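You operate a simulated robot arm through the tools that you are given. There is no shell and no other tool.

You run a simulated two-armed robot. Do the job below in one go: nothing can be reset, and whatever is moved stays where it is left.

Task
Take the cap off the brown bottle and lay it down on the top of the steel island table. Take the blue glass marked "57" from the top of the steel island table and leave it on the silver steel serving tray. Take the squat green bottle and leave it on top of the steel door stop. Take the flat glass jar and leave it on the small white tray. Do these in any order. Set down upright: squat green bottle, flat glass jar.

It is judged by the outcome, as a careful person would: the job done as asked, and still so three seconds after it is handed in. It fails if anything else is knocked over, pushed out of place, dropped, spilled or broken. Lids that push on must go on centred and level and be pressed home; caps that screw on are set level and turned clockwise until they are tight.

Robot
Two 7-joint arms with three-finger grippers on one trunk, on a base that moves. Base frame: it is fixed to the floor where the robot stands at the start and does not move with it; the origin is under the middle of the robot, x ahead of it, y to its left, z up. Units: m, rad, N and s.
The left shoulder is at the start at [0.033, 0.154, 1.03], the right one opposite. With the tool pointing down near the work surface each hand reaches from about 0.1 to 0.58 m from the robot's upright axis, wherever it stands, measured 20 degrees to its own side. Places, roughly: blue glass [-0.75, 1, 0.75]; brown bottle [-0.5, 2, 0.75]; flat glass jar (6x4x5 cm) [0.1, 1.6, 0.8]; small white tray (19x14x3 cm) [1.2, 2.7, 0.9]; squat green bottle (5x5x10 cm) [-0.1, 1.1, 0.8]; steel door stop (8x8x5 cm) [-2.4, 2.4, 0.9]; steel serving tray (22x32x3 cm) [-0.6, 1.1, 0.8]. Payload 2.69 kg a hand.
The TCP of each hand is the grasp point between the finger pads, 0.029 m short of the fingertips. In the tool frame z runs along the fingers and y along their closing line. The gripper opens to 0.12 m; its body begins 0.078 m behind the TCP.
Orientation is that of the tool frame in the base frame, as [roll, pitch, yaw] about the fixed x, y, z axes, in that order (R = Rz(yaw) Ry(pitch) Rx(roll)). With the fingers straight down and closing along the base's y, the tool's x points along the base's -x, its y along +y and its z along -z.

Tools
- The arms move only by the tool send_rows. It takes "left_commands", "right_commands" or both (then of equal length, played together; a hand with none holds still); each is a list of rows, each a list of 6 numbers: the shift along the tool's x, y, z in m, then the turn, a rotation vector about the tool's x, y, z in degrees. In form: [[tx, ty, tz, rx, ry, rz], ...]. A call has 1 to 20 rows; each row shifts and turns the commanded pose from where the row before left it, along the tool's axes as they then stand. "left_jaw" and "right_jaw" are, for a hand that has rows, the finger opening in m, from 0 to 0.12, set as the call begins (left out, the last holds). A row lasts 0.2 s, in which the tool goes at most 0.05 m and 0.15 rad; a call with a longer step from one row to the next is refused whole, and so is a gripper value outside its range. Where a pose cannot be reached the arm comes as near as it can. A force on the tool above 40 N (or 10 N above the force at the start of the call, whichever is more), or a blocked arm, ends the call early, and 0.2 s more pass. The fingers move at their own pace (about 0.1362 m/s each) and stop on an object; they squeeze with about 45 N. The grip force told is the motor's: it shows also when the fingers shut on nothing. Time passes only in rows, and 0.2 s behind the last, so rows that do not move let the fingers close. It gives the time, the measured TCP pose, the force on the tool (base axes), the opening and the grip force at its end, in the units of the frame above (readings bear some noise), with the torque about the TCP (base axes, N m) and any sound that the robot's microphone picked up.
- Cameras (640 x 400 px; columns grow to the right, rows downward): "scene" is now at [0.1424, -0.019, 1.2168]; the picture's right is [-0.20, -0.98, 0.00], its down [-0.21, 0.04, -0.98] and it looks along [0.96, -0.19, -0.21] (base axes); focal length 232 px, centre (320, 200). "left" rides on the left gripper at [0.063, 0, -0.104] in its tool frame; the picture's right is [-0.01, 1.00, 0.00], its down [-0.83, 0.00, -0.56] and it looks along [-0.56, 0.00, 0.83] (tool axes); focal length 275 px, centre (320, 200). "right" rides on the right gripper at [0.063, 0, -0.104] in its tool frame; the picture's right is [0.00, 1.00, 0.00], its down [-0.83, 0.00, -0.56] and it looks along [-0.56, 0.00, 0.83] (tool axes); focal length 275 px, centre (320, 200). There is no depth. A picture from a camera that has moved, and an enlarged one, comes with that camera's place and axes in the base frame and with its lens.
- grab_frame(camera): a new picture of that camera. It takes no simulated time.
- move_column(by): moves the trunk up (or, below 0, down) by that many m; the arms and the scene camera ride with it, the base frame stays. It gives what a move gives, with no picture.
- roll_base(legs): drives the robot by 1 to 6 legs, each [ahead, left, turn to the left] in m, m and rad, along the robot's own axes; the way and the turn of a leg run together, so that a leg with both is an arc; at most 1.5 m and 3.142 rad a leg. The arms and the cameras ride along, it lands a little off, and it stops where it bumps. It gives what a move gives.
- turn_head(pan, tilt): turns the head with the scene camera to pan (to the left, within 1.396 rad either way) and tilt (down, from -0.506 to 1.204), counted from straight ahead of the robot (the tilt from the chest, where the trunk bows). It gives what a move gives.
- close_up(camera, box): a new picture of the part [left, top, right, bottom] of that camera's present view, enlarged. It takes no simulated time.
- close_job(): hands the job in; it is judged then, once.

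Places have to be worked out from the pictures, the camera data and where the tool is seen. Open the grippers and draw the arms clear of the work before you hand the job in, unless the task says otherwise.

The tools are called as name(argument=value, ...) on one line, values as JSON. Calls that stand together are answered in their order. send_rows: Moves the arms, as the interface text tells. Its arguments: {"type":"object","properties":{"left_commands":{"type":"array","items":{"type":"array","items":{"type":"number"}}},"left_jaw":{"type":"number"},"right_commands":{"type":"array","items":{"type":"array","items":{"type":"number"}}},"right_jaw":{"type":"number"}},"required":[]} The other tools are called the same way: move_column (by) moves the trunk up or down; roll_base (legs) drives the base; turn_head (pan, tilt) turns the head that bears the scene camera; grab_frame (camera) takes a picture; close_up (camera, box) takes an enlarged picture of a part of a camera's view; close_job () hands the job in.

At the start:

```text
t: 0.0
left_eef_pos: [0.3773, 0.1503, 1.1095]
left_ee_rot: [-3.141, 0.003, -3.14]
left_force: [-0.2, 0.5, 0.1]
left_torque: [0.04, 0.01, 0.0]
left_grip_width: 0.1202
left_grip_force: 0.2
right_eef_pos: [0.3043, -0.1583, 1.1729]
right_ee_rot: [3.141, 0.002, 3.14]
right_force: [-0.1, 0.2, -0.5]
right_torque: [0.0, -0.03, 0.04]
right_grip_width: 0.1202
right_grip_force: 0.2
trunk travel left (down, up): [-0.395, 0.043]
robot x, y, heading: [0.0012, 0.0013, -0.001]
head pan, tilt (commanded): [-0.201, 0.215]
```

scene: 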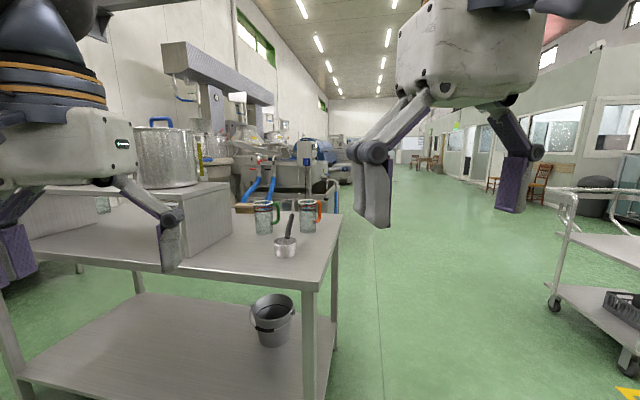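
right: 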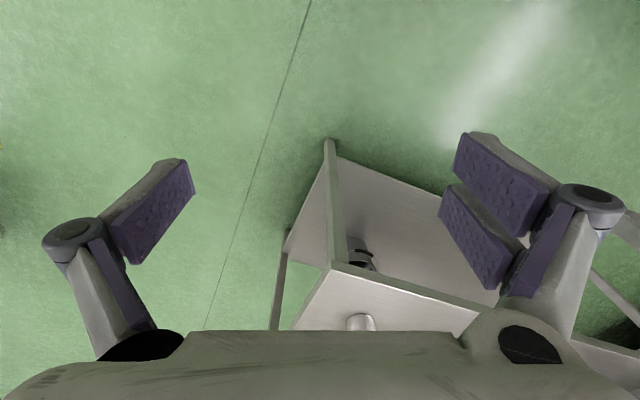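
left: 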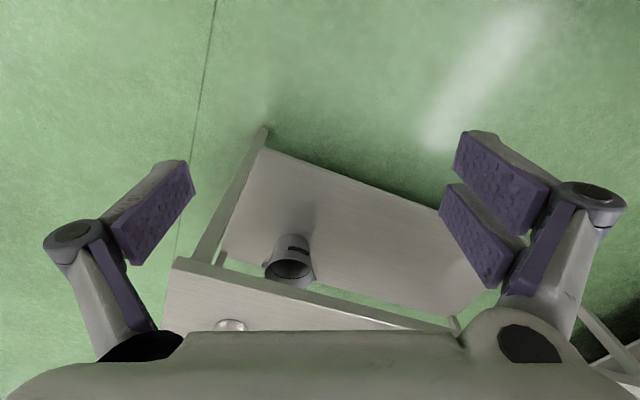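

The start pictures show a steel table ahead and to the left. I'll turn the head to the left to look at the island table and the items.

turn_head(pan=0.9, tilt=0.4)

```text
t: 1.3
left_eef_pos: [0.378, 0.1494, 1.1112]
left_ee_rot: [-3.141, 0.001, 3.141]
left_force: [-0.7, 0.1, 0.3]
left_torque: [-0.01, -0.02, 0.01]
left_grip_width: 0.12
left_grip_force: 0.0
right_eef_pos: [0.3054, -0.1586, 1.1725]
right_ee_rot: [3.14, 0.002, 3.141]
right_force: [0.2, 0.7, 0.0]
right_torque: [0.0, 0.01, -0.01]
right_grip_width: 0.1201
right_grip_force: 0.1
trunk travel left (down, up): [-0.395, 0.043]
robot x, y, heading: [-0.0016, 0.0013, -0.004]
head pan, tilt (commanded): [0.901, 0.4]
```

Head turned; now I take the scene picture.

grab_frame(camera="scene")

```text
taken
camera scene: at [0.1086, 0.0721, 1.1995], right [0.78, -0.62, 0.0], down [-0.24, -0.3, -0.92], along [0.57, 0.72, -0.39], focal length 232 px, centre (320, 200)
```

scene: 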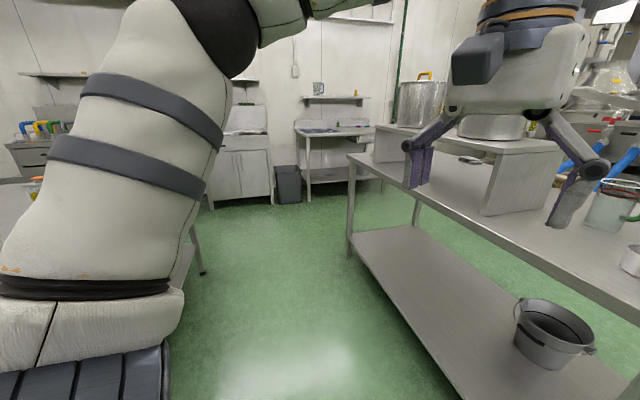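

The arm blocks part of the view; I pan fully left to see the tables there.

turn_head(pan=1.39, tilt=0.3)

grab_frame(camera="scene")

```text
t: 2.3
left_eef_pos: [0.3774, 0.1502, 1.1101]
left_ee_rot: [3.141, 0.003, -3.14]
left_force: [-0.1, 0.3, -0.2]
left_torque: [0.02, -0.02, 0.0]
left_grip_width: 0.12
left_grip_force: 0.1
right_eef_pos: [0.3057, -0.1565, 1.1726]
right_ee_rot: [3.141, 0.002, -3.14]
right_force: [0.3, -0.1, -0.9]
right_torque: [-0.03, -0.01, 0.03]
right_grip_width: 0.1199
right_grip_force: 0.1
trunk travel left (down, up): [-0.395, 0.043]
robot x, y, heading: [-0.0004, 0.0, -0.001]
head pan, tilt (commanded): [1.389, 0.3]
```

```text
taken
camera scene: at [0.068, 0.0914, 1.2088], right [0.98, -0.18, 0.0], down [-0.05, -0.29, -0.96], along [0.17, 0.94, -0.3], focal length 232 px, centre (320, 200)
```

scene: 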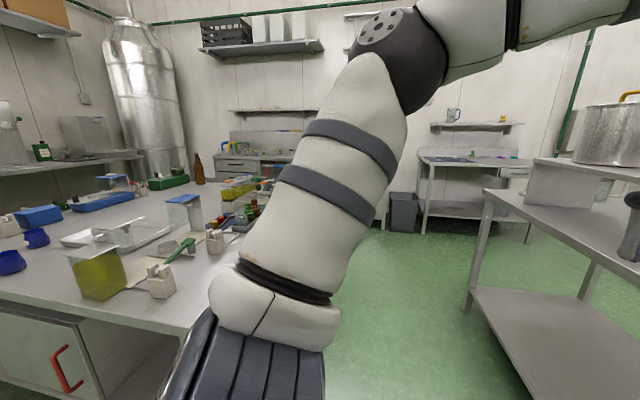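

The island table is on the left, with many objects on it. I'll turn the base 90° to the left in place to face it and centre the head.

roll_base(legs=[[0, 0, 1.57]])

turn_head(pan=0.0, tilt=0.4)

grab_frame(camera="scene")

```text
t: 6.5
left_eef_pos: [-0.151, 0.3783, 1.1105]
left_ee_rot: [3.141, 0.002, -1.569]
left_force: [0.6, 0.4, 0.4]
left_torque: [-0.01, -0.02, -0.02]
left_grip_width: 0.1201
left_grip_force: 0.0
right_eef_pos: [0.1581, 0.3047, 1.1718]
right_ee_rot: [3.139, 0.002, -1.571]
right_force: [-1.0, 0.0, 0.0]
right_torque: [-0.02, 0.02, 0.01]
right_grip_width: 0.12
right_grip_force: 0.1
trunk travel left (down, up): [-0.395, 0.043]
robot x, y, heading: [-0.0013, -0.0003, 1.572]
head pan, tilt (commanded): [1.389, 0.3]
```

```text
t: 8.0
left_eef_pos: [-0.1498, 0.376, 1.1109]
left_ee_rot: [-3.141, -0.001, -1.568]
left_force: [1.0, 0.4, -0.3]
left_torque: [-0.01, 0.01, 0.03]
left_grip_width: 0.1203
left_grip_force: 0.0
right_eef_pos: [0.1582, 0.3052, 1.1718]
right_ee_rot: [3.14, -0.001, -1.572]
right_force: [-0.5, -0.3, -0.3]
right_torque: [0.01, -0.02, -0.01]
right_grip_width: 0.1202
right_grip_force: 0.0
trunk travel left (down, up): [-0.395, 0.043]
robot x, y, heading: [-0.0002, 0.0031, 1.568]
head pan, tilt (commanded): [0.0, 0.4]
```

```text
taken
camera scene: at [0.0011, 0.142, 1.1995], right [1.0, 0.0, 0.0], down [0.0, -0.39, -0.92], along [0.0, 0.92, -0.39], focal length 232 px, centre (320, 200)
```

scene: 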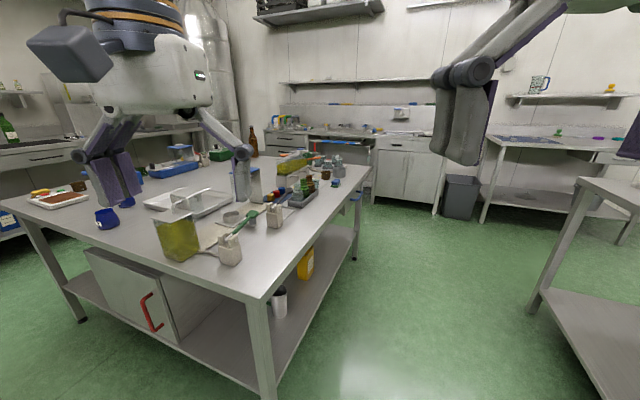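

The island table is in view. I'll take close-ups of the tabletop to identify objects.

close_up(camera="scene", box=[140, 130, 380, 280])

close_up(camera="scene", box=[0, 100, 240, 250])

close_up(camera="scene", box=[400, 50, 640, 200])

```text
2.67 times, centred on (260, 205) of scene
camera zoom: at [0.0011, 0.142, 1.1995], right [1.0, 0.0, 0.0], down [0.0, -0.39, -0.92], along [0.0, 0.92, -0.39], focal length 618 px, centre (480, 187)
```

zoom: 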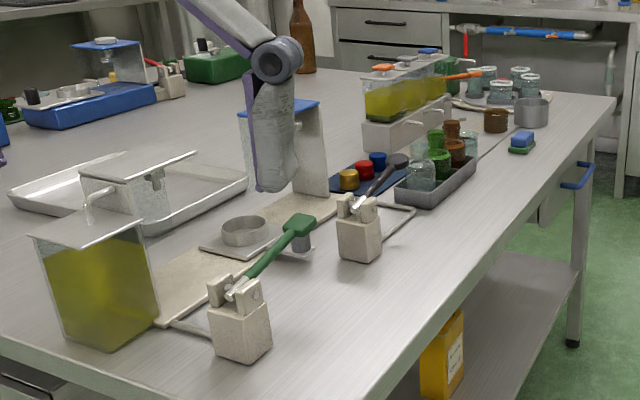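

```text
2.67 times, centred on (120, 175) of scene
camera zoom: at [0.0011, 0.142, 1.1995], right [1.0, 0.0, 0.0], down [0.0, -0.39, -0.92], along [0.0, 0.92, -0.39], focal length 618 px, centre (853, 267)
```

zoom: 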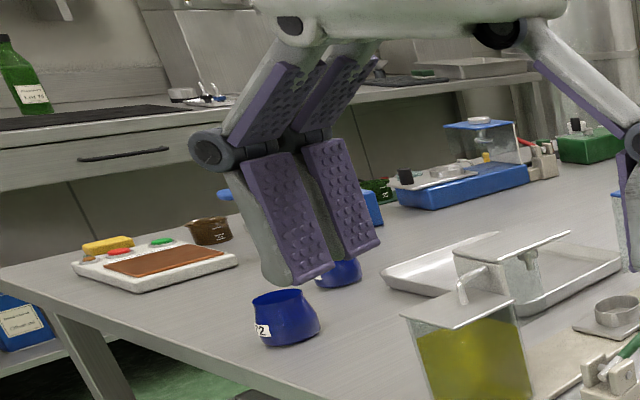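

```text
2.67 times, centred on (520, 125) of scene
camera zoom: at [0.0011, 0.142, 1.1995], right [1.0, 0.0, 0.0], down [0.0, -0.39, -0.92], along [0.0, 0.92, -0.39], focal length 618 px, centre (-213, 400)
```

zoom: 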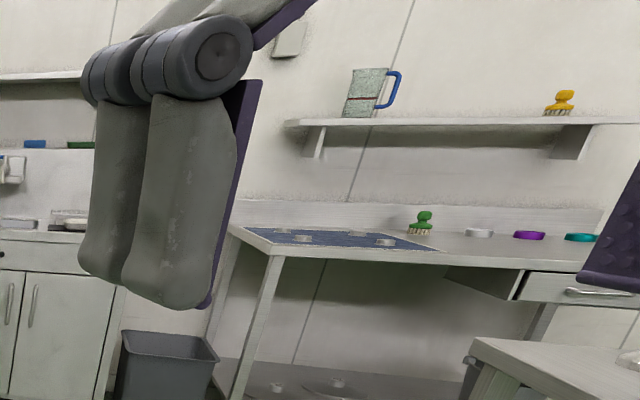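

I need better knowledge of the surroundings, so I look left and right from here with the head.

turn_head(pan=1.0, tilt=0.35)

grab_frame(camera="scene")

turn_head(pan=-0.5, tilt=0.35)

grab_frame(camera="scene")

```text
t: 9.3
left_eef_pos: [-0.1505, 0.378, 1.1103]
left_ee_rot: [-3.141, 0.0, -1.57]
left_force: [0.2, 0.6, 0.7]
left_torque: [-0.04, 0.04, 0.01]
left_grip_width: 0.1199
left_grip_force: 0.0
right_eef_pos: [0.1583, 0.3045, 1.1725]
right_ee_rot: [3.141, 0.002, -1.57]
right_force: [-0.1, 0.7, 0.7]
right_torque: [0.03, 0.01, 0.03]
right_grip_width: 0.1198
right_grip_force: 0.1
trunk travel left (down, up): [-0.395, 0.043]
robot x, y, heading: [0.0013, -0.0054, 1.568]
head pan, tilt (commanded): [1.0, 0.351]
```

```text
taken
camera scene: at [-0.0771, 0.0998, 1.204], right [0.54, 0.84, 0.0], down [0.29, -0.19, -0.94], along [-0.79, 0.51, -0.34], focal length 232 px, centre (320, 200)
```

scene: 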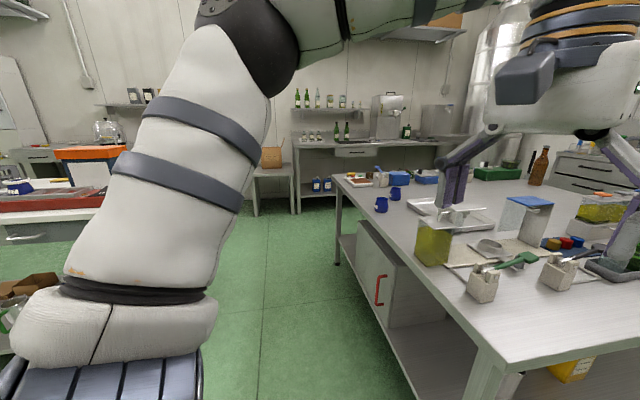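

```text
t: 10.9
left_eef_pos: [-0.1507, 0.3777, 1.1104]
left_ee_rot: [-3.141, 0.002, -1.569]
left_force: [-0.4, -0.6, 0.8]
left_torque: [0.0, 0.0, -0.01]
left_grip_width: 0.1197
left_grip_force: 0.0
right_eef_pos: [0.1576, 0.3052, 1.172]
right_ee_rot: [3.139, 0.001, -1.571]
right_force: [-1.2, 0.4, -0.4]
right_torque: [0.0, 0.02, 0.01]
right_grip_width: 0.1201
right_grip_force: 0.1
trunk travel left (down, up): [-0.395, 0.043]
robot x, y, heading: [-0.0036, -0.0041, 1.57]
head pan, tilt (commanded): [-0.499, 0.351]
```

```text
taken
camera scene: at [0.0457, 0.1312, 1.204], right [0.88, -0.48, 0.0], down [-0.16, -0.3, -0.94], along [0.45, 0.82, -0.34], focal length 232 px, centre (320, 200)
```

scene: 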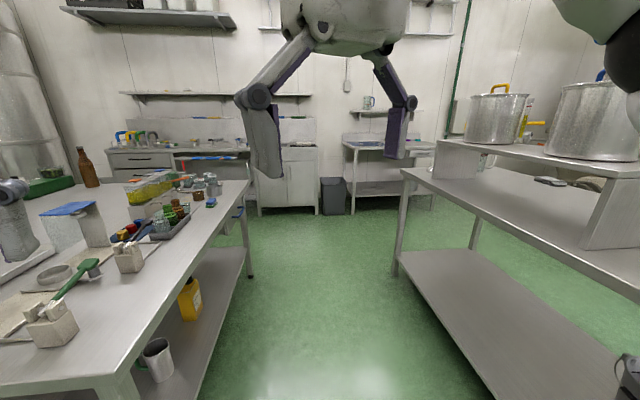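

Floor around the near side of the table looks clear. The island table is rotated about 23° relative to the base frame; I turn to face its near edge squarely and strafe left toward the blue glasses.

roll_base(legs=[[0, 0, -0.4], [0, 0.9, 0]])

turn_head(pan=0.0, tilt=0.6)

grab_frame(camera="scene")

grab_frame(camera="left")

```text
t: 19.4
left_eef_pos: [-0.8319, 0.7561, 1.1113]
left_ee_rot: [-3.14, 0.001, -1.959]
left_force: [-0.7, -1.1, -0.3]
left_torque: [0.0, 0.0, 0.03]
left_grip_width: 0.1199
left_grip_force: 0.0
right_eef_pos: [-0.5744, 0.5706, 1.1722]
right_ee_rot: [3.141, 0.003, -1.959]
right_force: [0.5, 0.4, -0.6]
right_torque: [-0.02, -0.01, -0.03]
right_grip_width: 0.1201
right_grip_force: 0.0
trunk travel left (down, up): [-0.395, 0.043]
robot x, y, heading: [-0.8363, 0.3501, 1.18]
head pan, tilt (commanded): [-0.499, 0.351]
```

```text
t: 20.3
left_eef_pos: [-0.8329, 0.7567, 1.1109]
left_ee_rot: [3.141, 0.002, -1.957]
left_force: [-0.8, -0.1, 0.1]
left_torque: [0.02, 0.0, 0.0]
left_grip_width: 0.1203
left_grip_force: 0.0
right_eef_pos: [-0.5737, 0.5726, 1.1712]
right_ee_rot: [3.141, 0.001, -1.96]
right_force: [0.6, 0.1, -0.2]
right_torque: [-0.01, -0.01, 0.01]
right_grip_width: 0.12
right_grip_force: 0.0
trunk travel left (down, up): [-0.395, 0.043]
robot x, y, heading: [-0.8392, 0.3482, 1.182]
head pan, tilt (commanded): [0.0, 0.6]
```

```text
taken
camera scene: at [-0.7829, 0.4776, 1.1813], right [0.92, -0.38, 0.0], down [-0.21, -0.52, -0.83], along [0.31, 0.76, -0.56], focal length 232 px, centre (320, 200)
```

scene: 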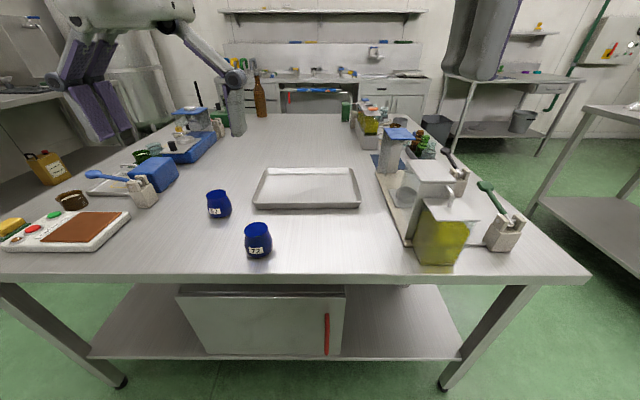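

```text
taken
camera left: at [-0.8562, 0.6984, 1.2152], right [-0.92, 0.38, 0.0], down [0.32, 0.77, 0.56], along [0.21, 0.51, -0.83], focal length 275 px, centre (320, 200)
```

left: 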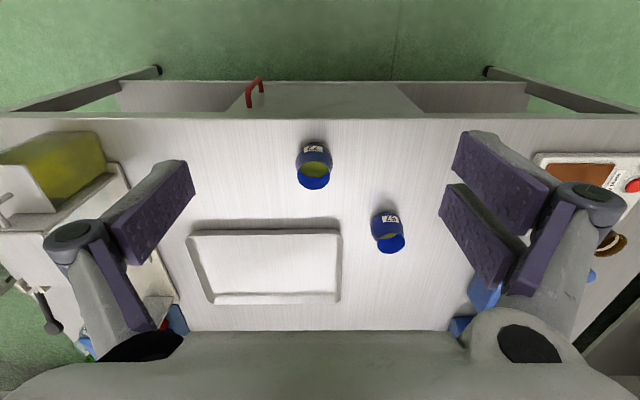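

Two blue glasses are visible. I zoom on their labels with both cameras.

close_up(camera="left", box=[260, 120, 440, 270])

close_up(camera="scene", box=[180, 160, 300, 270])

close_up(camera="scene", box=[0, 100, 240, 260])

```text
2.67 times, centred on (350, 195) of left
camera zoom: at [-0.8562, 0.6984, 1.2152], right [-0.92, 0.38, 0.0], down [0.32, 0.77, 0.56], along [0.21, 0.51, -0.83], focal length 734 px, centre (240, 213)
```

zoom: 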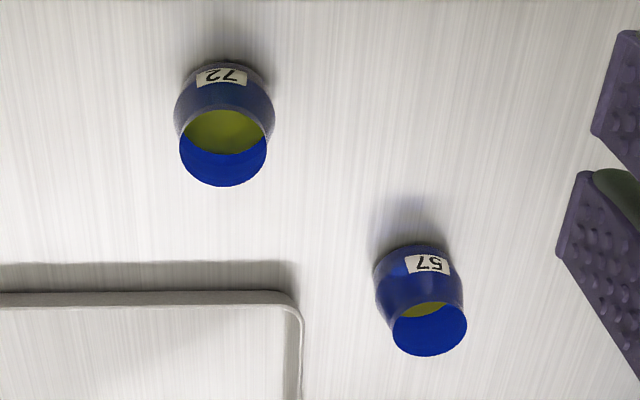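

```text
3.64 times, centred on (240, 215) of scene
camera zoom: at [-0.7829, 0.4776, 1.1813], right [0.92, -0.38, 0.0], down [-0.21, -0.52, -0.83], along [0.31, 0.76, -0.56], focal length 843 px, centre (611, 146)
```

zoom: 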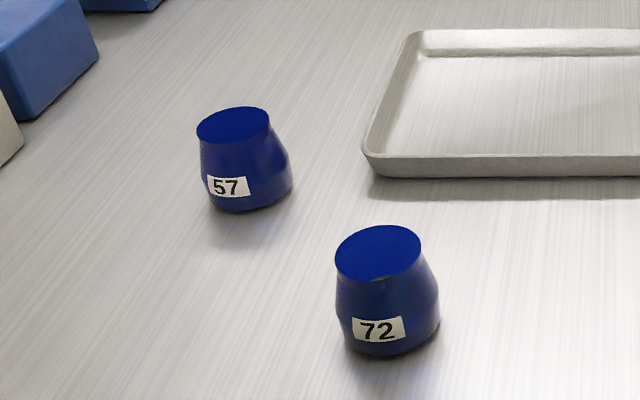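

```text
2.50 times, centred on (120, 180) of scene
camera zoom: at [-0.7829, 0.4776, 1.1813], right [0.92, -0.38, 0.0], down [-0.21, -0.52, -0.83], along [0.31, 0.76, -0.56], focal length 579 px, centre (820, 250)
```

zoom: 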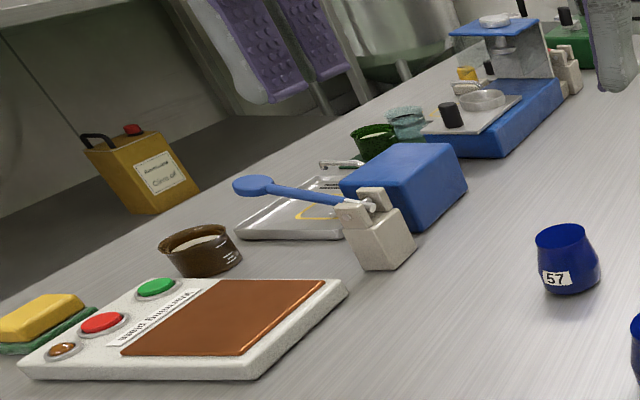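

The glass "57" is the far-left one, rim near (-0.844, 1.071, 0.84), table top about z=0.775. It's ~0.72 m from the robot's axis, so I drive 0.2 m closer to the table edge.

roll_base(legs=[[0.2, 0, 0]])

grab_frame(camera="scene")

grab_frame(camera="left")

```text
t: 21.9
left_eef_pos: [-0.7558, 0.9408, 1.1101]
left_ee_rot: [-3.141, 0.001, -1.959]
left_force: [-0.2, 0.2, 0.1]
left_torque: [-0.02, 0.01, 0.02]
left_grip_width: 0.1199
left_grip_force: 0.1
right_eef_pos: [-0.4983, 0.7564, 1.1701]
right_ee_rot: [3.139, -0.001, -1.961]
right_force: [0.2, 0.7, 0.3]
right_torque: [-0.05, 0.02, 0.0]
right_grip_width: 0.1201
right_grip_force: 0.1
trunk travel left (down, up): [-0.395, 0.043]
robot x, y, heading: [-0.7602, 0.5378, 1.181]
head pan, tilt (commanded): [0.0, 0.6]
```

```text
taken
camera scene: at [-0.7073, 0.6619, 1.1812], right [0.93, -0.38, 0.0], down [-0.21, -0.52, -0.82], along [0.31, 0.76, -0.57], focal length 232 px, centre (320, 200)
```

scene: 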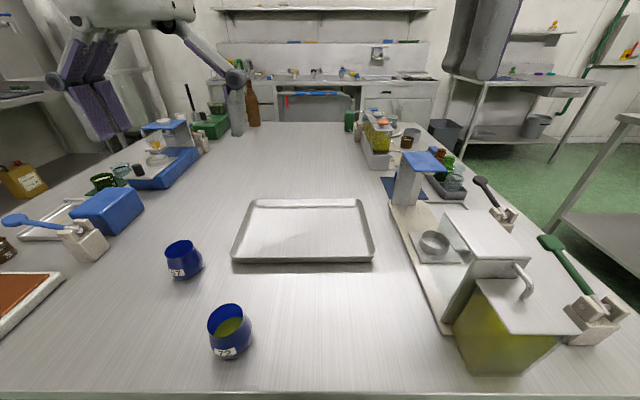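

```text
taken
camera left: at [-0.7804, 0.8827, 1.2151], right [-0.92, 0.38, 0.0], down [0.32, 0.77, 0.56], along [0.21, 0.51, -0.83], focal length 275 px, centre (320, 200)
```

left: 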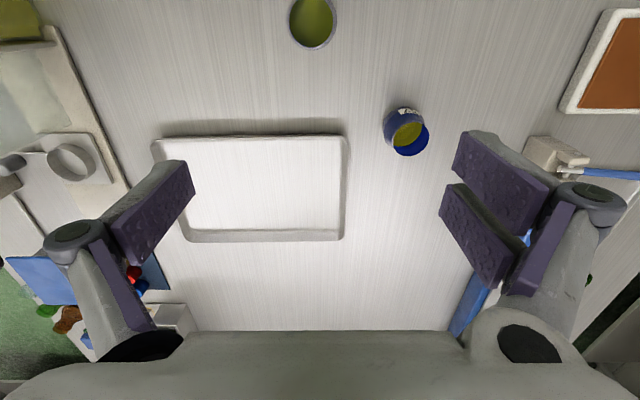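

The move went without a bump. I zoom in on the glass and tray for a precise position.

close_up(camera="scene", box=[140, 180, 300, 280])

close_up(camera="left", box=[310, 60, 470, 160])

```text
4.00 times, centred on (220, 230) of scene
camera zoom: at [-0.7073, 0.6619, 1.1812], right [0.93, -0.38, 0.0], down [-0.21, -0.52, -0.82], along [0.31, 0.76, -0.57], focal length 927 px, centre (720, 80)
```

zoom: 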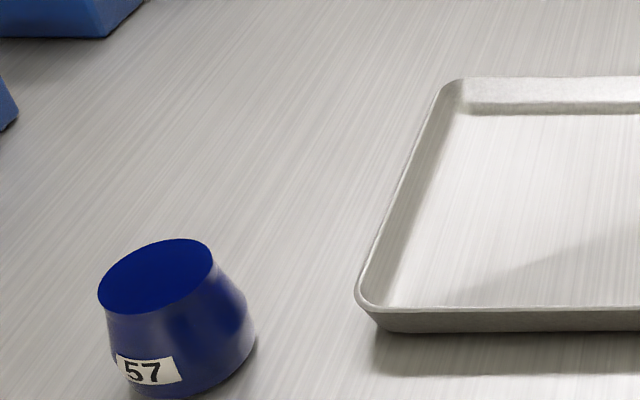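

```text
4.00 times, centred on (390, 110) of left
camera zoom: at [-0.7804, 0.8827, 1.2151], right [-0.92, 0.38, 0.0], down [0.32, 0.77, 0.56], along [0.21, 0.51, -0.83], focal length 1101 px, centre (40, 560)
```

zoom: 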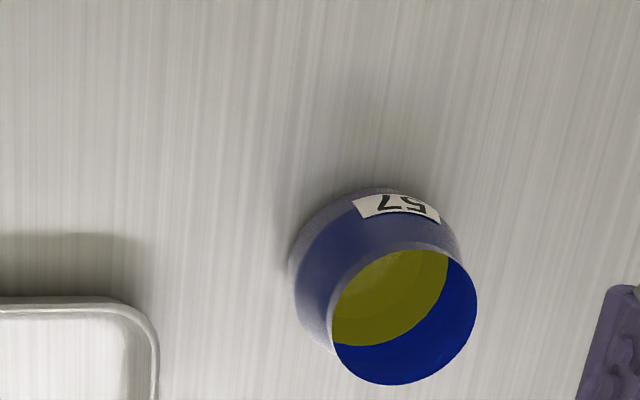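

Triangulation puts the glass axis at about (-0.846, 1.074), rim z≈0.832, table z≈0.77. I move the left hand over it with the jaw at 0.09 and go down to z≈0.93 first.

send_rows(left_commands=[[-0.02215, 0.03345, 0, 0, 0, 0], [-0.02215, 0.03345, 0, 0, 0, 0], [-0.02215, 0.03345, 0, 0, 0, 0], [-0.02215, 0.03345, 0, 0, 0, 0], [0, 0, 0.045, 0, 0, 0], [0, 0, 0.045, 0, 0, 0], [0, 0, 0.045, 0, 0, 0], [0, 0, 0.045, 0, 0, 0], [0, 0, 0, 0, 0, 0]], left_jaw=0.09)

grab_frame(camera="left")

grab_frame(camera="scene")

```text
t: 23.9
left_eef_pos: [-0.8459, 1.0715, 0.9297]
left_ee_rot: [-3.14, 0.002, -1.958]
left_force: [-0.1, 0.5, 0.1]
left_torque: [-0.01, 0.02, 0.01]
left_grip_width: 0.0901
left_grip_force: 0.0
right_eef_pos: [-0.5001, 0.7552, 1.1728]
right_ee_rot: [3.139, 0.001, -1.96]
right_force: [0.3, 0.0, -0.1]
right_torque: [0.01, 0.0, -0.03]
right_grip_width: 0.1199
right_grip_force: 0.0
trunk travel left (down, up): [-0.395, 0.043]
robot x, y, heading: [-0.764, 0.534, 1.182]
head pan, tilt (commanded): [0.0, 0.6]
```

```text
taken
camera left: at [-0.871, 1.0136, 1.0342], right [-0.92, 0.38, 0.0], down [0.32, 0.77, 0.56], along [0.21, 0.52, -0.83], focal length 275 px, centre (320, 200)
```

left: 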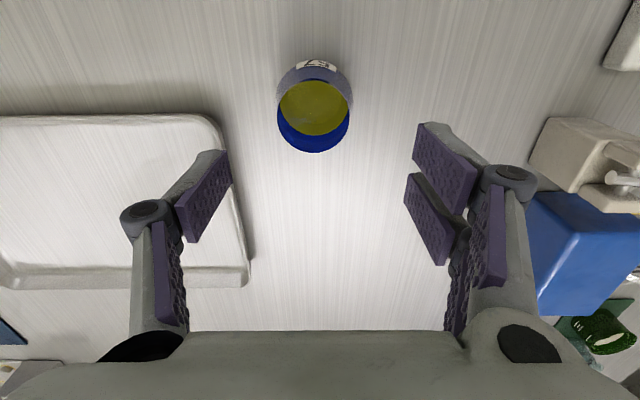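

```text
taken
camera scene: at [-0.7077, 0.661, 1.1814], right [0.93, -0.38, 0.0], down [-0.21, -0.52, -0.83], along [0.31, 0.76, -0.56], focal length 232 px, centre (320, 200)
```

scene: 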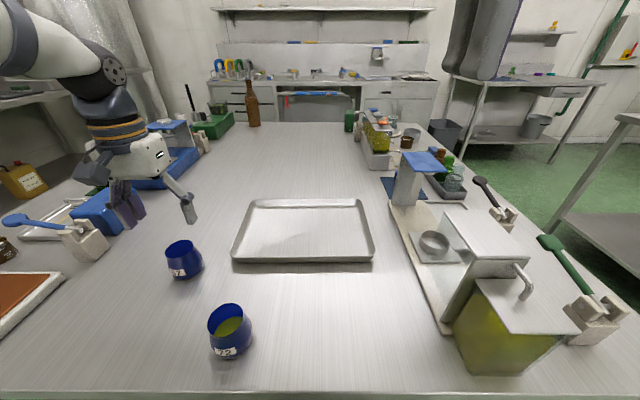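

The glass appears 5 mm to the right of the tool axis; I correct and descend to z≈0.81.

send_rows(left_commands=[[0, -0.005, 0.03, 0, 0, 0], [0, 0, 0.03, 0, 0, 0], [0, 0, 0.03, 0, 0, 0], [0, 0, 0.028, 0, 0, 0], [0, 0, 0, 0, 0, 0]])

grab_frame(camera="left")

close_up(camera="scene", box=[100, 160, 260, 300])

```text
t: 25.1
left_eef_pos: [-0.8416, 1.07, 0.8111]
left_ee_rot: [3.142, 0.002, -1.959]
left_force: [-0.2, 0.2, -1.1]
left_torque: [-0.01, -0.01, 0.01]
left_grip_width: 0.09
left_grip_force: 0.0
right_eef_pos: [-0.4987, 0.7563, 1.1724]
right_ee_rot: [3.141, 0.002, -1.96]
right_force: [0.3, 0.3, -0.1]
right_torque: [-0.03, -0.01, 0.0]
right_grip_width: 0.12
right_grip_force: 0.1
trunk travel left (down, up): [-0.395, 0.043]
robot x, y, heading: [-0.7649, 0.5363, 1.176]
head pan, tilt (commanded): [0.0, 0.6]
```

```text
taken
camera left: at [-0.8659, 1.0128, 0.9165], right [-0.92, 0.38, 0.0], down [0.32, 0.77, 0.56], along [0.21, 0.52, -0.83], focal length 275 px, centre (320, 200)
```

left: 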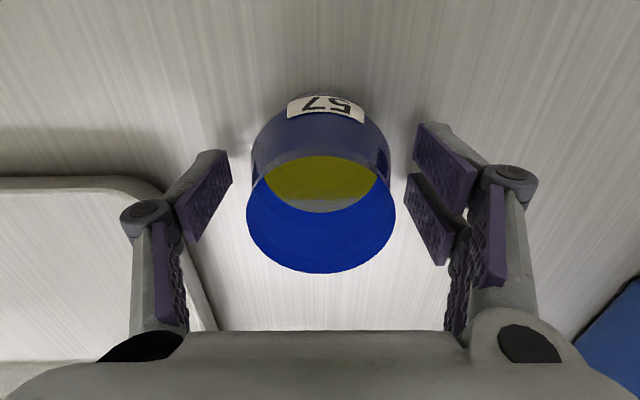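

```text
2.86 times, centred on (180, 230) of scene
camera zoom: at [-0.7076, 0.6611, 1.1814], right [0.93, -0.38, 0.0], down [-0.21, -0.52, -0.83], along [0.31, 0.76, -0.56], focal length 662 px, centre (720, 114)
```

zoom: 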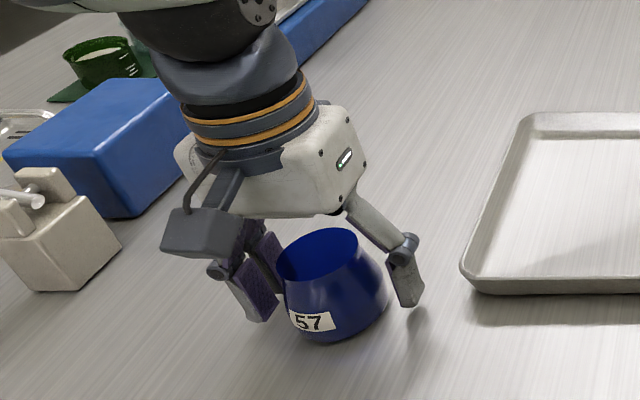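

The glass sits centred between the fingers. I close the gripper on it.

send_rows(left_commands=[[0, 0, 0, 0, 0, 0], [0, 0, 0, 0, 0, 0], [0, 0, 0, 0, 0, 0], [0, 0, 0, 0, 0, 0]], left_jaw=0.03)

grab_frame(camera="left")

close_up(camera="scene", box=[100, 160, 260, 300])

```text
t: 26.1
left_eef_pos: [-0.8421, 1.0713, 0.8122]
left_ee_rot: [3.141, 0.002, -1.96]
left_force: [0.3, 0.8, 0.0]
left_torque: [0.01, -0.02, 0.0]
left_grip_width: 0.06
left_grip_force: 45.3
right_eef_pos: [-0.4993, 0.7552, 1.1729]
right_ee_rot: [3.139, 0.001, -1.961]
right_force: [0.5, 0.2, -1.0]
right_torque: [-0.02, 0.01, -0.01]
right_grip_width: 0.1201
right_grip_force: 0.0
trunk travel left (down, up): [-0.395, 0.043]
robot x, y, heading: [-0.7617, 0.531, 1.178]
head pan, tilt (commanded): [0.0, 0.6]
```

```text
taken
camera left: at [-0.8659, 1.013, 0.9167], right [-0.92, 0.38, 0.0], down [0.32, 0.77, 0.56], along [0.21, 0.51, -0.83], focal length 275 px, centre (320, 200)
```

left: 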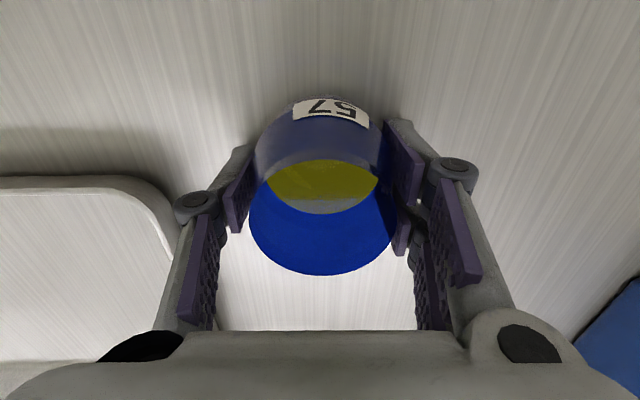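

```text
2.86 times, centred on (180, 230) of scene
camera zoom: at [-0.7075, 0.6612, 1.1813], right [0.93, -0.38, 0.0], down [-0.21, -0.52, -0.83], along [0.31, 0.76, -0.56], focal length 662 px, centre (720, 114)
```

zoom: 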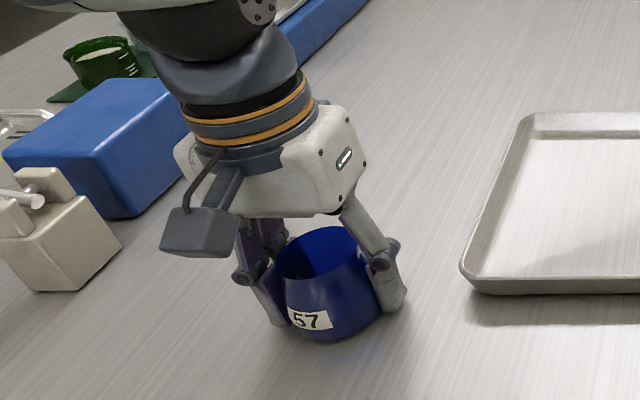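

Grip holds at 0.06 m opening. I lift 8 cm slowly and carry the glass over the tray's near-left interior, around (-0.64, 1.075).

send_rows(left_commands=[[0, 0, -0.02, 0, 0, 0], [0, 0, -0.02, 0, 0, 0], [0, 0, -0.02, 0, 0, 0], [0, 0, -0.02, 0, 0, 0], [-0.01, -0.0232, 0, 0, 0, 0], [-0.01, -0.0232, 0, 0, 0, 0], [-0.01, -0.0232, 0, 0, 0, 0], [-0.01, -0.0232, 0, 0, 0, 0], [-0.01, -0.0232, 0, 0, 0, 0], [-0.01, -0.0232, 0, 0, 0, 0], [-0.01, -0.0232, 0, 0, 0, 0], [-0.01, -0.0232, 0, 0, 0, 0], [0, 0, 0, 0, 0, 0], [0, 0, 0, 0, 0, 0]])

grab_frame(camera="left")

grab_frame(camera="scene")

```text
t: 29.1
left_eef_pos: [-0.6398, 1.0767, 0.8922]
left_ee_rot: [3.14, 0.001, -1.96]
left_force: [0.4, 0.7, -0.1]
left_torque: [-0.03, -0.01, 0.0]
left_grip_width: 0.0604
left_grip_force: 44.9
right_eef_pos: [-0.4992, 0.7553, 1.1723]
right_ee_rot: [3.139, 0.002, -1.96]
right_force: [0.0, 0.2, -0.8]
right_torque: [-0.01, -0.02, -0.03]
right_grip_width: 0.12
right_grip_force: 0.1
trunk travel left (down, up): [-0.395, 0.043]
robot x, y, heading: [-0.7602, 0.5321, 1.181]
head pan, tilt (commanded): [0.0, 0.6]
```

```text
taken
camera left: at [-0.6638, 1.0165, 0.9977], right [-0.92, 0.38, 0.0], down [0.32, 0.77, 0.56], along [0.21, 0.51, -0.83], focal length 275 px, centre (320, 200)
```

left: 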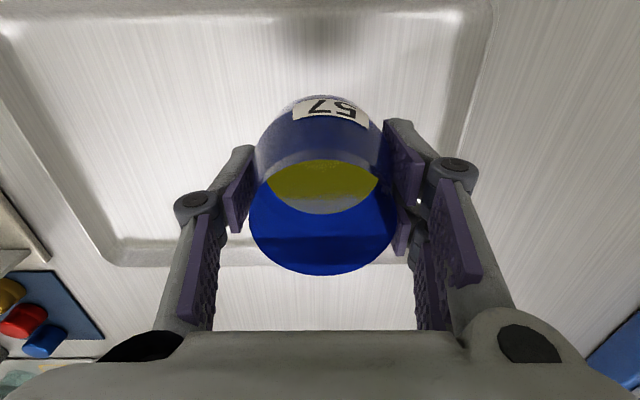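

```text
taken
camera scene: at [-0.7074, 0.6614, 1.1813], right [0.93, -0.38, 0.0], down [-0.21, -0.52, -0.82], along [0.31, 0.76, -0.57], focal length 232 px, centre (320, 200)
```

scene: 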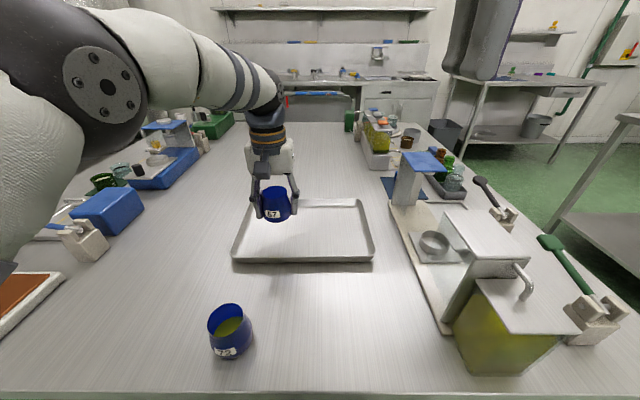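

The glass is over the tray. I shift it 3 cm further in to give finger clearance, then descend to about 1 cm above the tray floor.

send_rows(left_commands=[[-0.005, -0.015, 0, 0, 0, 0], [-0.005, -0.015, 0, 0, 0, 0], [0, 0, 0.02, 0, 0, 0], [0, 0, 0.02, 0, 0, 0], [0, 0, 0.015, 0, 0, 0], [0, 0, 0.01, 0, 0, 0], [0, 0, 0, 0, 0, 0]])

close_up(camera="scene", box=[200, 150, 400, 290])

grab_frame(camera="left")

```text
t: 30.7
left_eef_pos: [-0.6081, 1.0735, 0.8277]
left_ee_rot: [-3.14, 0.002, -1.96]
left_force: [0.5, 0.0, -1.6]
left_torque: [-0.03, 0.01, 0.01]
left_grip_width: 0.0602
left_grip_force: 45.3
right_eef_pos: [-0.4991, 0.7551, 1.1725]
right_ee_rot: [3.139, 0.001, -1.96]
right_force: [0.3, -0.5, 0.0]
right_torque: [0.0, 0.01, 0.05]
right_grip_width: 0.1199
right_grip_force: 0.1
trunk travel left (down, up): [-0.395, 0.043]
robot x, y, heading: [-0.7626, 0.5351, 1.181]
head pan, tilt (commanded): [0.0, 0.6]
```

```text
2.86 times, centred on (300, 220) of scene
camera zoom: at [-0.7076, 0.6613, 1.1813], right [0.93, -0.38, 0.0], down [-0.21, -0.52, -0.83], along [0.31, 0.76, -0.56], focal length 662 px, centre (377, 143)
```

zoom: 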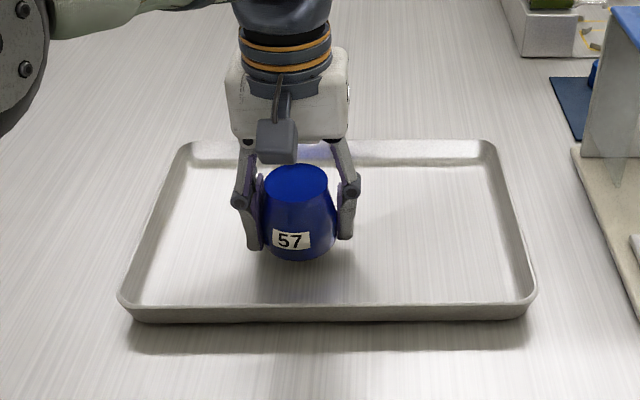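

```text
taken
camera left: at [-0.6324, 1.0152, 0.9328], right [-0.92, 0.38, 0.0], down [0.32, 0.77, 0.56], along [0.21, 0.51, -0.83], focal length 275 px, centre (320, 200)
```

left: 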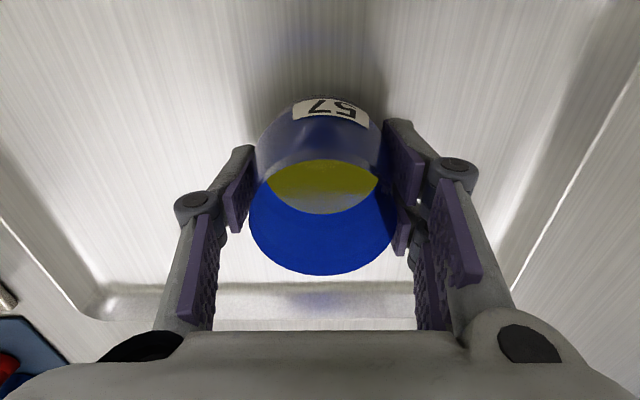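

Now it hovers around 1 cm above the tray floor; I go down in small steps watching the force.

send_rows(left_commands=[[0, 0, 0.003, 0, 0, 0], [0, 0, 0.003, 0, 0, 0], [0, 0, 0.002, 0, 0, 0], [0, 0, 0, 0, 0, 0]])

```text
t: 31.7
left_eef_pos: [-0.6074, 1.0732, 0.8195]
left_ee_rot: [3.141, 0.0, -1.958]
left_force: [0.0, -0.4, -0.1]
left_torque: [-0.01, 0.05, 0.0]
left_grip_width: 0.0602
left_grip_force: 45.2
right_eef_pos: [-0.4991, 0.7562, 1.1715]
right_ee_rot: [3.14, 0.003, -1.96]
right_force: [0.2, 0.7, 0.1]
right_torque: [0.01, -0.02, 0.03]
right_grip_width: 0.1201
right_grip_force: 0.2
trunk travel left (down, up): [-0.395, 0.043]
robot x, y, heading: [-0.7569, 0.5334, 1.18]
head pan, tilt (commanded): [0.0, 0.6]
```

No contact force yet at z=0.8195; I continue in 1.5 mm steps.

send_rows(left_commands=[[0, 0, 0.0015, 0, 0, 0], [0, 0, 0.0015, 0, 0, 0], [0, 0, 0, 0, 0, 0]])

close_up(camera="scene", box=[240, 180, 360, 260])

```text
t: 32.5
left_eef_pos: [-0.6089, 1.0727, 0.8162]
left_ee_rot: [-3.14, 0.002, -1.961]
left_force: [0.0, -0.4, 0.2]
left_torque: [-0.02, 0.02, -0.04]
left_grip_width: 0.0602
left_grip_force: 44.9
right_eef_pos: [-0.4996, 0.7558, 1.1726]
right_ee_rot: [3.141, 0.002, -1.96]
right_force: [-0.2, -0.3, 0.2]
right_torque: [-0.01, 0.0, 0.02]
right_grip_width: 0.1204
right_grip_force: 0.1
trunk travel left (down, up): [-0.395, 0.043]
robot x, y, heading: [-0.7621, 0.5328, 1.179]
head pan, tilt (commanded): [0.0, 0.6]
```

```text
5.00 times, centred on (300, 220) of scene
camera zoom: at [-0.7076, 0.6613, 1.1813], right [0.93, -0.38, 0.0], down [-0.21, -0.52, -0.83], along [0.31, 0.76, -0.56], focal length 1159 px, centre (420, 100)
```

zoom: 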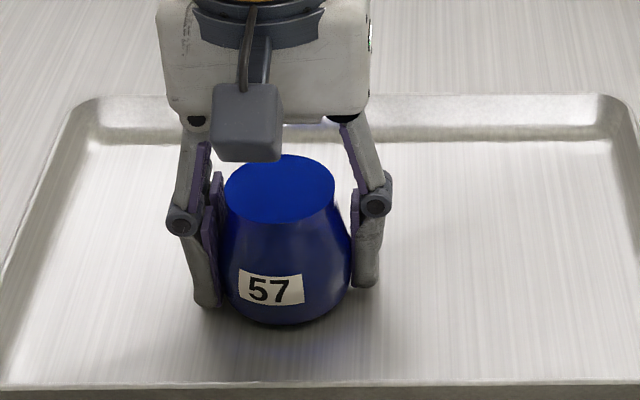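

Very near the floor now; continue 1 mm steps until the force shows contact.

send_rows(left_commands=[[0, 0, 0.001, 0, 0, 0], [0, 0, 0.001, 0, 0, 0], [0, 0, 0, 0, 0, 0]])

```text
t: 33.3
left_eef_pos: [-0.6096, 1.0731, 0.8163]
left_ee_rot: [-3.14, 0.005, -1.959]
left_force: [-0.4, 0.3, 12.9]
left_torque: [-0.14, -0.03, 0.03]
left_grip_width: 0.0601
left_grip_force: 44.8
right_eef_pos: [-0.4993, 0.7549, 1.1723]
right_ee_rot: [3.139, 0.004, -1.959]
right_force: [-0.2, -0.3, 0.3]
right_torque: [-0.01, 0.0, 0.05]
right_grip_width: 0.1198
right_grip_force: 0.0
trunk travel left (down, up): [-0.395, 0.043]
robot x, y, heading: [-0.7616, 0.5313, 1.182]
head pan, tilt (commanded): [0.0, 0.6]
```

Contact at 12.9 N. I relieve 1 mm, then open the fingers to 0.09.

send_rows(left_commands=[[0, 0, -0.001, 0, 0, 0], [0, 0, 0, 0, 0, 0]])

send_rows(left_commands=[[0, 0, 0, 0, 0, 0], [0, 0, 0, 0, 0, 0], [0, 0, 0, 0, 0, 0]], left_jaw=0.09)

grab_frame(camera="left")

close_up(camera="scene", box=[240, 180, 360, 260])

```text
t: 33.9
left_eef_pos: [-0.609, 1.073, 0.8165]
left_ee_rot: [-3.141, 0.004, -1.96]
left_force: [0.5, 3.6, 11.5]
left_torque: [0.05, -0.1, 0.03]
left_grip_width: 0.06
left_grip_force: 45.1
right_eef_pos: [-0.4999, 0.7557, 1.1734]
right_ee_rot: [3.141, 0.001, -1.961]
right_force: [-0.2, -1.3, 0.3]
right_torque: [-0.01, 0.04, -0.04]
right_grip_width: 0.1201
right_grip_force: 0.1
trunk travel left (down, up): [-0.395, 0.043]
robot x, y, heading: [-0.7611, 0.5342, 1.18]
head pan, tilt (commanded): [0.0, 0.6]
```

```text
t: 34.7
left_eef_pos: [-0.6077, 1.0727, 0.816]
left_ee_rot: [3.141, 0.002, -1.959]
left_force: [0.7, 0.6, 0.1]
left_torque: [0.0, 0.01, 0.0]
left_grip_width: 0.09
left_grip_force: 0.0
right_eef_pos: [-0.4985, 0.7553, 1.1718]
right_ee_rot: [3.14, 0.0, -1.961]
right_force: [-0.7, -0.4, 0.1]
right_torque: [-0.01, 0.02, -0.01]
right_grip_width: 0.1197
right_grip_force: 0.0
trunk travel left (down, up): [-0.395, 0.043]
robot x, y, heading: [-0.7596, 0.5355, 1.181]
head pan, tilt (commanded): [0.0, 0.6]
```

```text
taken
camera left: at [-0.6327, 1.0146, 0.9206], right [-0.92, 0.38, 0.0], down [0.32, 0.77, 0.56], along [0.21, 0.51, -0.83], focal length 275 px, centre (320, 200)
```

left: 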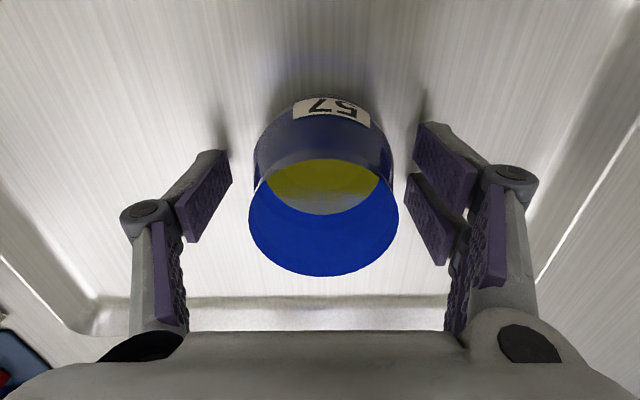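

```text
5.00 times, centred on (300, 220) of scene
camera zoom: at [-0.7076, 0.6613, 1.1813], right [0.93, -0.38, 0.0], down [-0.21, -0.52, -0.83], along [0.31, 0.76, -0.56], focal length 1159 px, centre (420, 100)
```

zoom: 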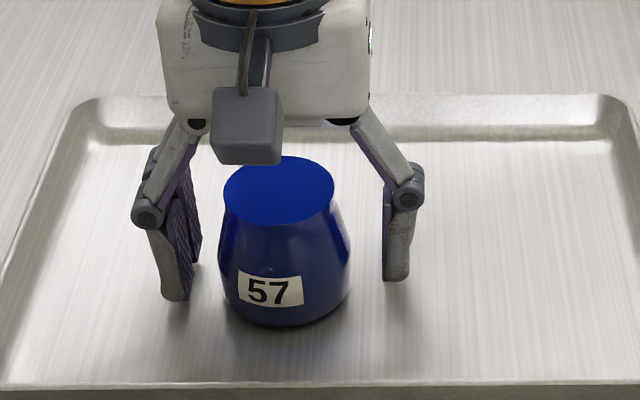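

The glass stands upright on the tray. I raise the left hand straight up and bring it back to its carrying pose.

send_rows(left_commands=[[0, 0, -0.02, 0, 0, 0], [0, 0, -0.03, 0, 0, 0], [0, 0, -0.04, 0, 0, 0], [0, 0, -0.04, 0, 0, 0], [0, 0, -0.04, 0, 0, 0], [0, 0, -0.04, 0, 0, 0], [0, 0, -0.04, 0, 0, 0], [0, 0, -0.045, 0, 0, 0], [0.036, 0.017, 0, 0, 0, 0], [0.036, 0.017, 0, 0, 0, 0], [0.036, 0.017, 0, 0, 0, 0], [0.036, 0.017, 0, 0, 0, 0], [0.036, 0.017, 0, 0, 0, 0]])

grab_frame(camera="scene")

```text
t: 37.5
left_eef_pos: [-0.7845, 0.8983, 1.0751]
left_ee_rot: [3.141, 0.007, -1.959]
left_force: [-0.7, -0.1, -0.2]
left_torque: [0.01, -0.01, 0.0]
left_grip_width: 0.0901
left_grip_force: 0.1
left hand out of reach, approached as far as the arm can: row 5, 6, 7, 8
right_eef_pos: [-0.4988, 0.7555, 1.1712]
right_ee_rot: [3.14, 0.002, -1.959]
right_force: [-0.6, -0.8, 0.4]
right_torque: [-0.01, 0.02, 0.01]
right_grip_width: 0.12
right_grip_force: 0.1
trunk travel left (down, up): [-0.395, 0.043]
robot x, y, heading: [-0.7587, 0.5356, 1.182]
head pan, tilt (commanded): [0.0, 0.6]
```

```text
taken
camera scene: at [-0.7082, 0.6609, 1.1814], right [0.93, -0.38, 0.0], down [-0.21, -0.52, -0.83], along [0.31, 0.76, -0.56], focal length 232 px, centre (320, 200)
```

scene: 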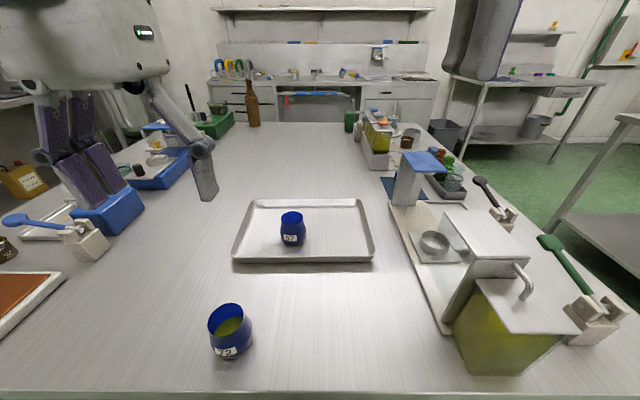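

The glass 57 is on the tray. Now I zoom at the right side items and the brown bottle from here.

close_up(camera="scene", box=[340, 100, 500, 200])

close_up(camera="scene", box=[180, 60, 340, 160])

close_up(camera="scene", box=[330, 30, 450, 105])

```text
4.00 times, centred on (420, 150) of scene
camera zoom: at [-0.7082, 0.6609, 1.1814], right [0.93, -0.38, 0.0], down [-0.21, -0.52, -0.83], along [0.31, 0.76, -0.56], focal length 927 px, centre (-80, 400)
```

zoom: 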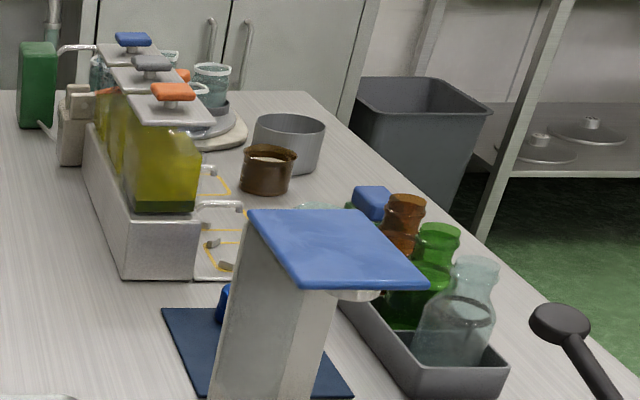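

```text
4.00 times, centred on (260, 110) of scene
camera zoom: at [-0.7082, 0.6609, 1.1814], right [0.93, -0.38, 0.0], down [-0.21, -0.52, -0.83], along [0.31, 0.76, -0.56], focal length 927 px, centre (560, 560)
```

zoom: 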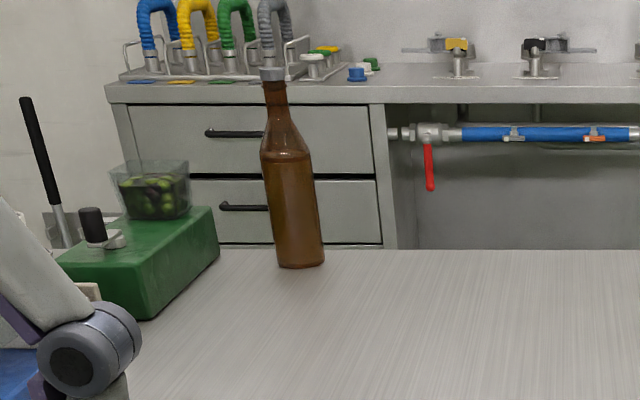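

```text
5.33 times, centred on (390, 68) of scene
camera zoom: at [-0.7082, 0.6609, 1.1814], right [0.93, -0.38, 0.0], down [-0.21, -0.52, -0.83], along [0.31, 0.76, -0.56], focal length 1236 px, centre (-53, 907)
```

zoom: 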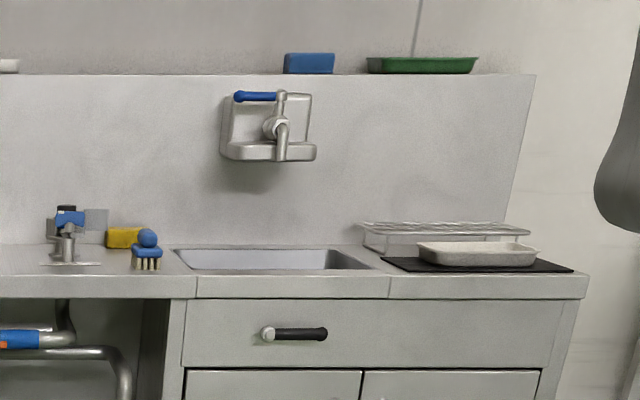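

The white tray is visible on a dark mat at the right end of the back bench. Now I back off and drive round to the right-hand aisle of the island table: back, strafe right, forward, then turn left to face the table's right side.

roll_base(legs=[[-0.22, 0, 0], [0, -1.1, 0], [1.2, 0, 0]])

turn_head(pan=0.9, tilt=0.5)

grab_frame(camera="scene")

```text
t: 53.3
left_eef_pos: [0.6041, 1.3911, 1.0749]
left_ee_rot: [3.141, 0.003, -1.953]
left_force: [0.0, -0.2, -0.9]
left_torque: [0.03, 0.0, -0.01]
left_grip_width: 0.0899
left_grip_force: 0.1
right_eef_pos: [0.8887, 1.2502, 1.1728]
right_ee_rot: [3.139, 0.001, -1.955]
right_force: [0.1, 0.3, -0.6]
right_torque: [-0.02, -0.02, 0.0]
right_grip_width: 0.1198
right_grip_force: 0.0
trunk travel left (down, up): [-0.395, 0.043]
robot x, y, heading: [0.633, 1.0272, 1.186]
head pan, tilt (commanded): [0.0, 0.6]
```

```text
t: 54.5
left_eef_pos: [0.6048, 1.3916, 1.0746]
left_ee_rot: [3.141, 0.001, -1.953]
left_force: [-0.4, -0.9, -0.2]
left_torque: [0.0, -0.05, 0.03]
left_grip_width: 0.0898
left_grip_force: 0.0
right_eef_pos: [0.8886, 1.2515, 1.1721]
right_ee_rot: [3.14, 0.002, -1.954]
right_force: [-0.1, 0.9, -0.3]
right_torque: [0.01, 0.01, -0.01]
right_grip_width: 0.1201
right_grip_force: 0.1
trunk travel left (down, up): [-0.395, 0.043]
robot x, y, heading: [0.6263, 1.026, 1.186]
head pan, tilt (commanded): [0.901, 0.499]
```

```text
taken
camera scene: at [0.6033, 1.1516, 1.1904], right [0.87, 0.49, 0.0], down [0.24, -0.42, -0.88], along [-0.43, 0.76, -0.48], focal length 232 px, centre (320, 200)
```

scene: 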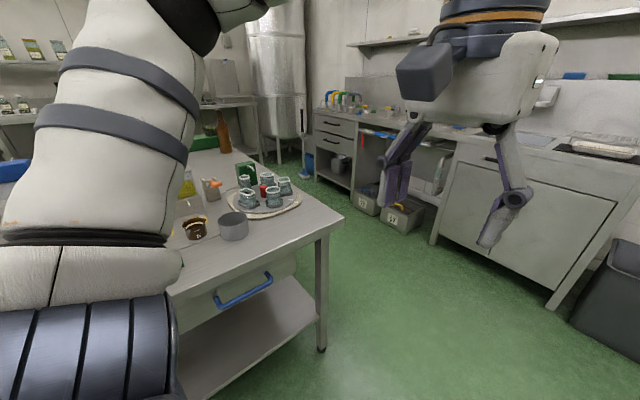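

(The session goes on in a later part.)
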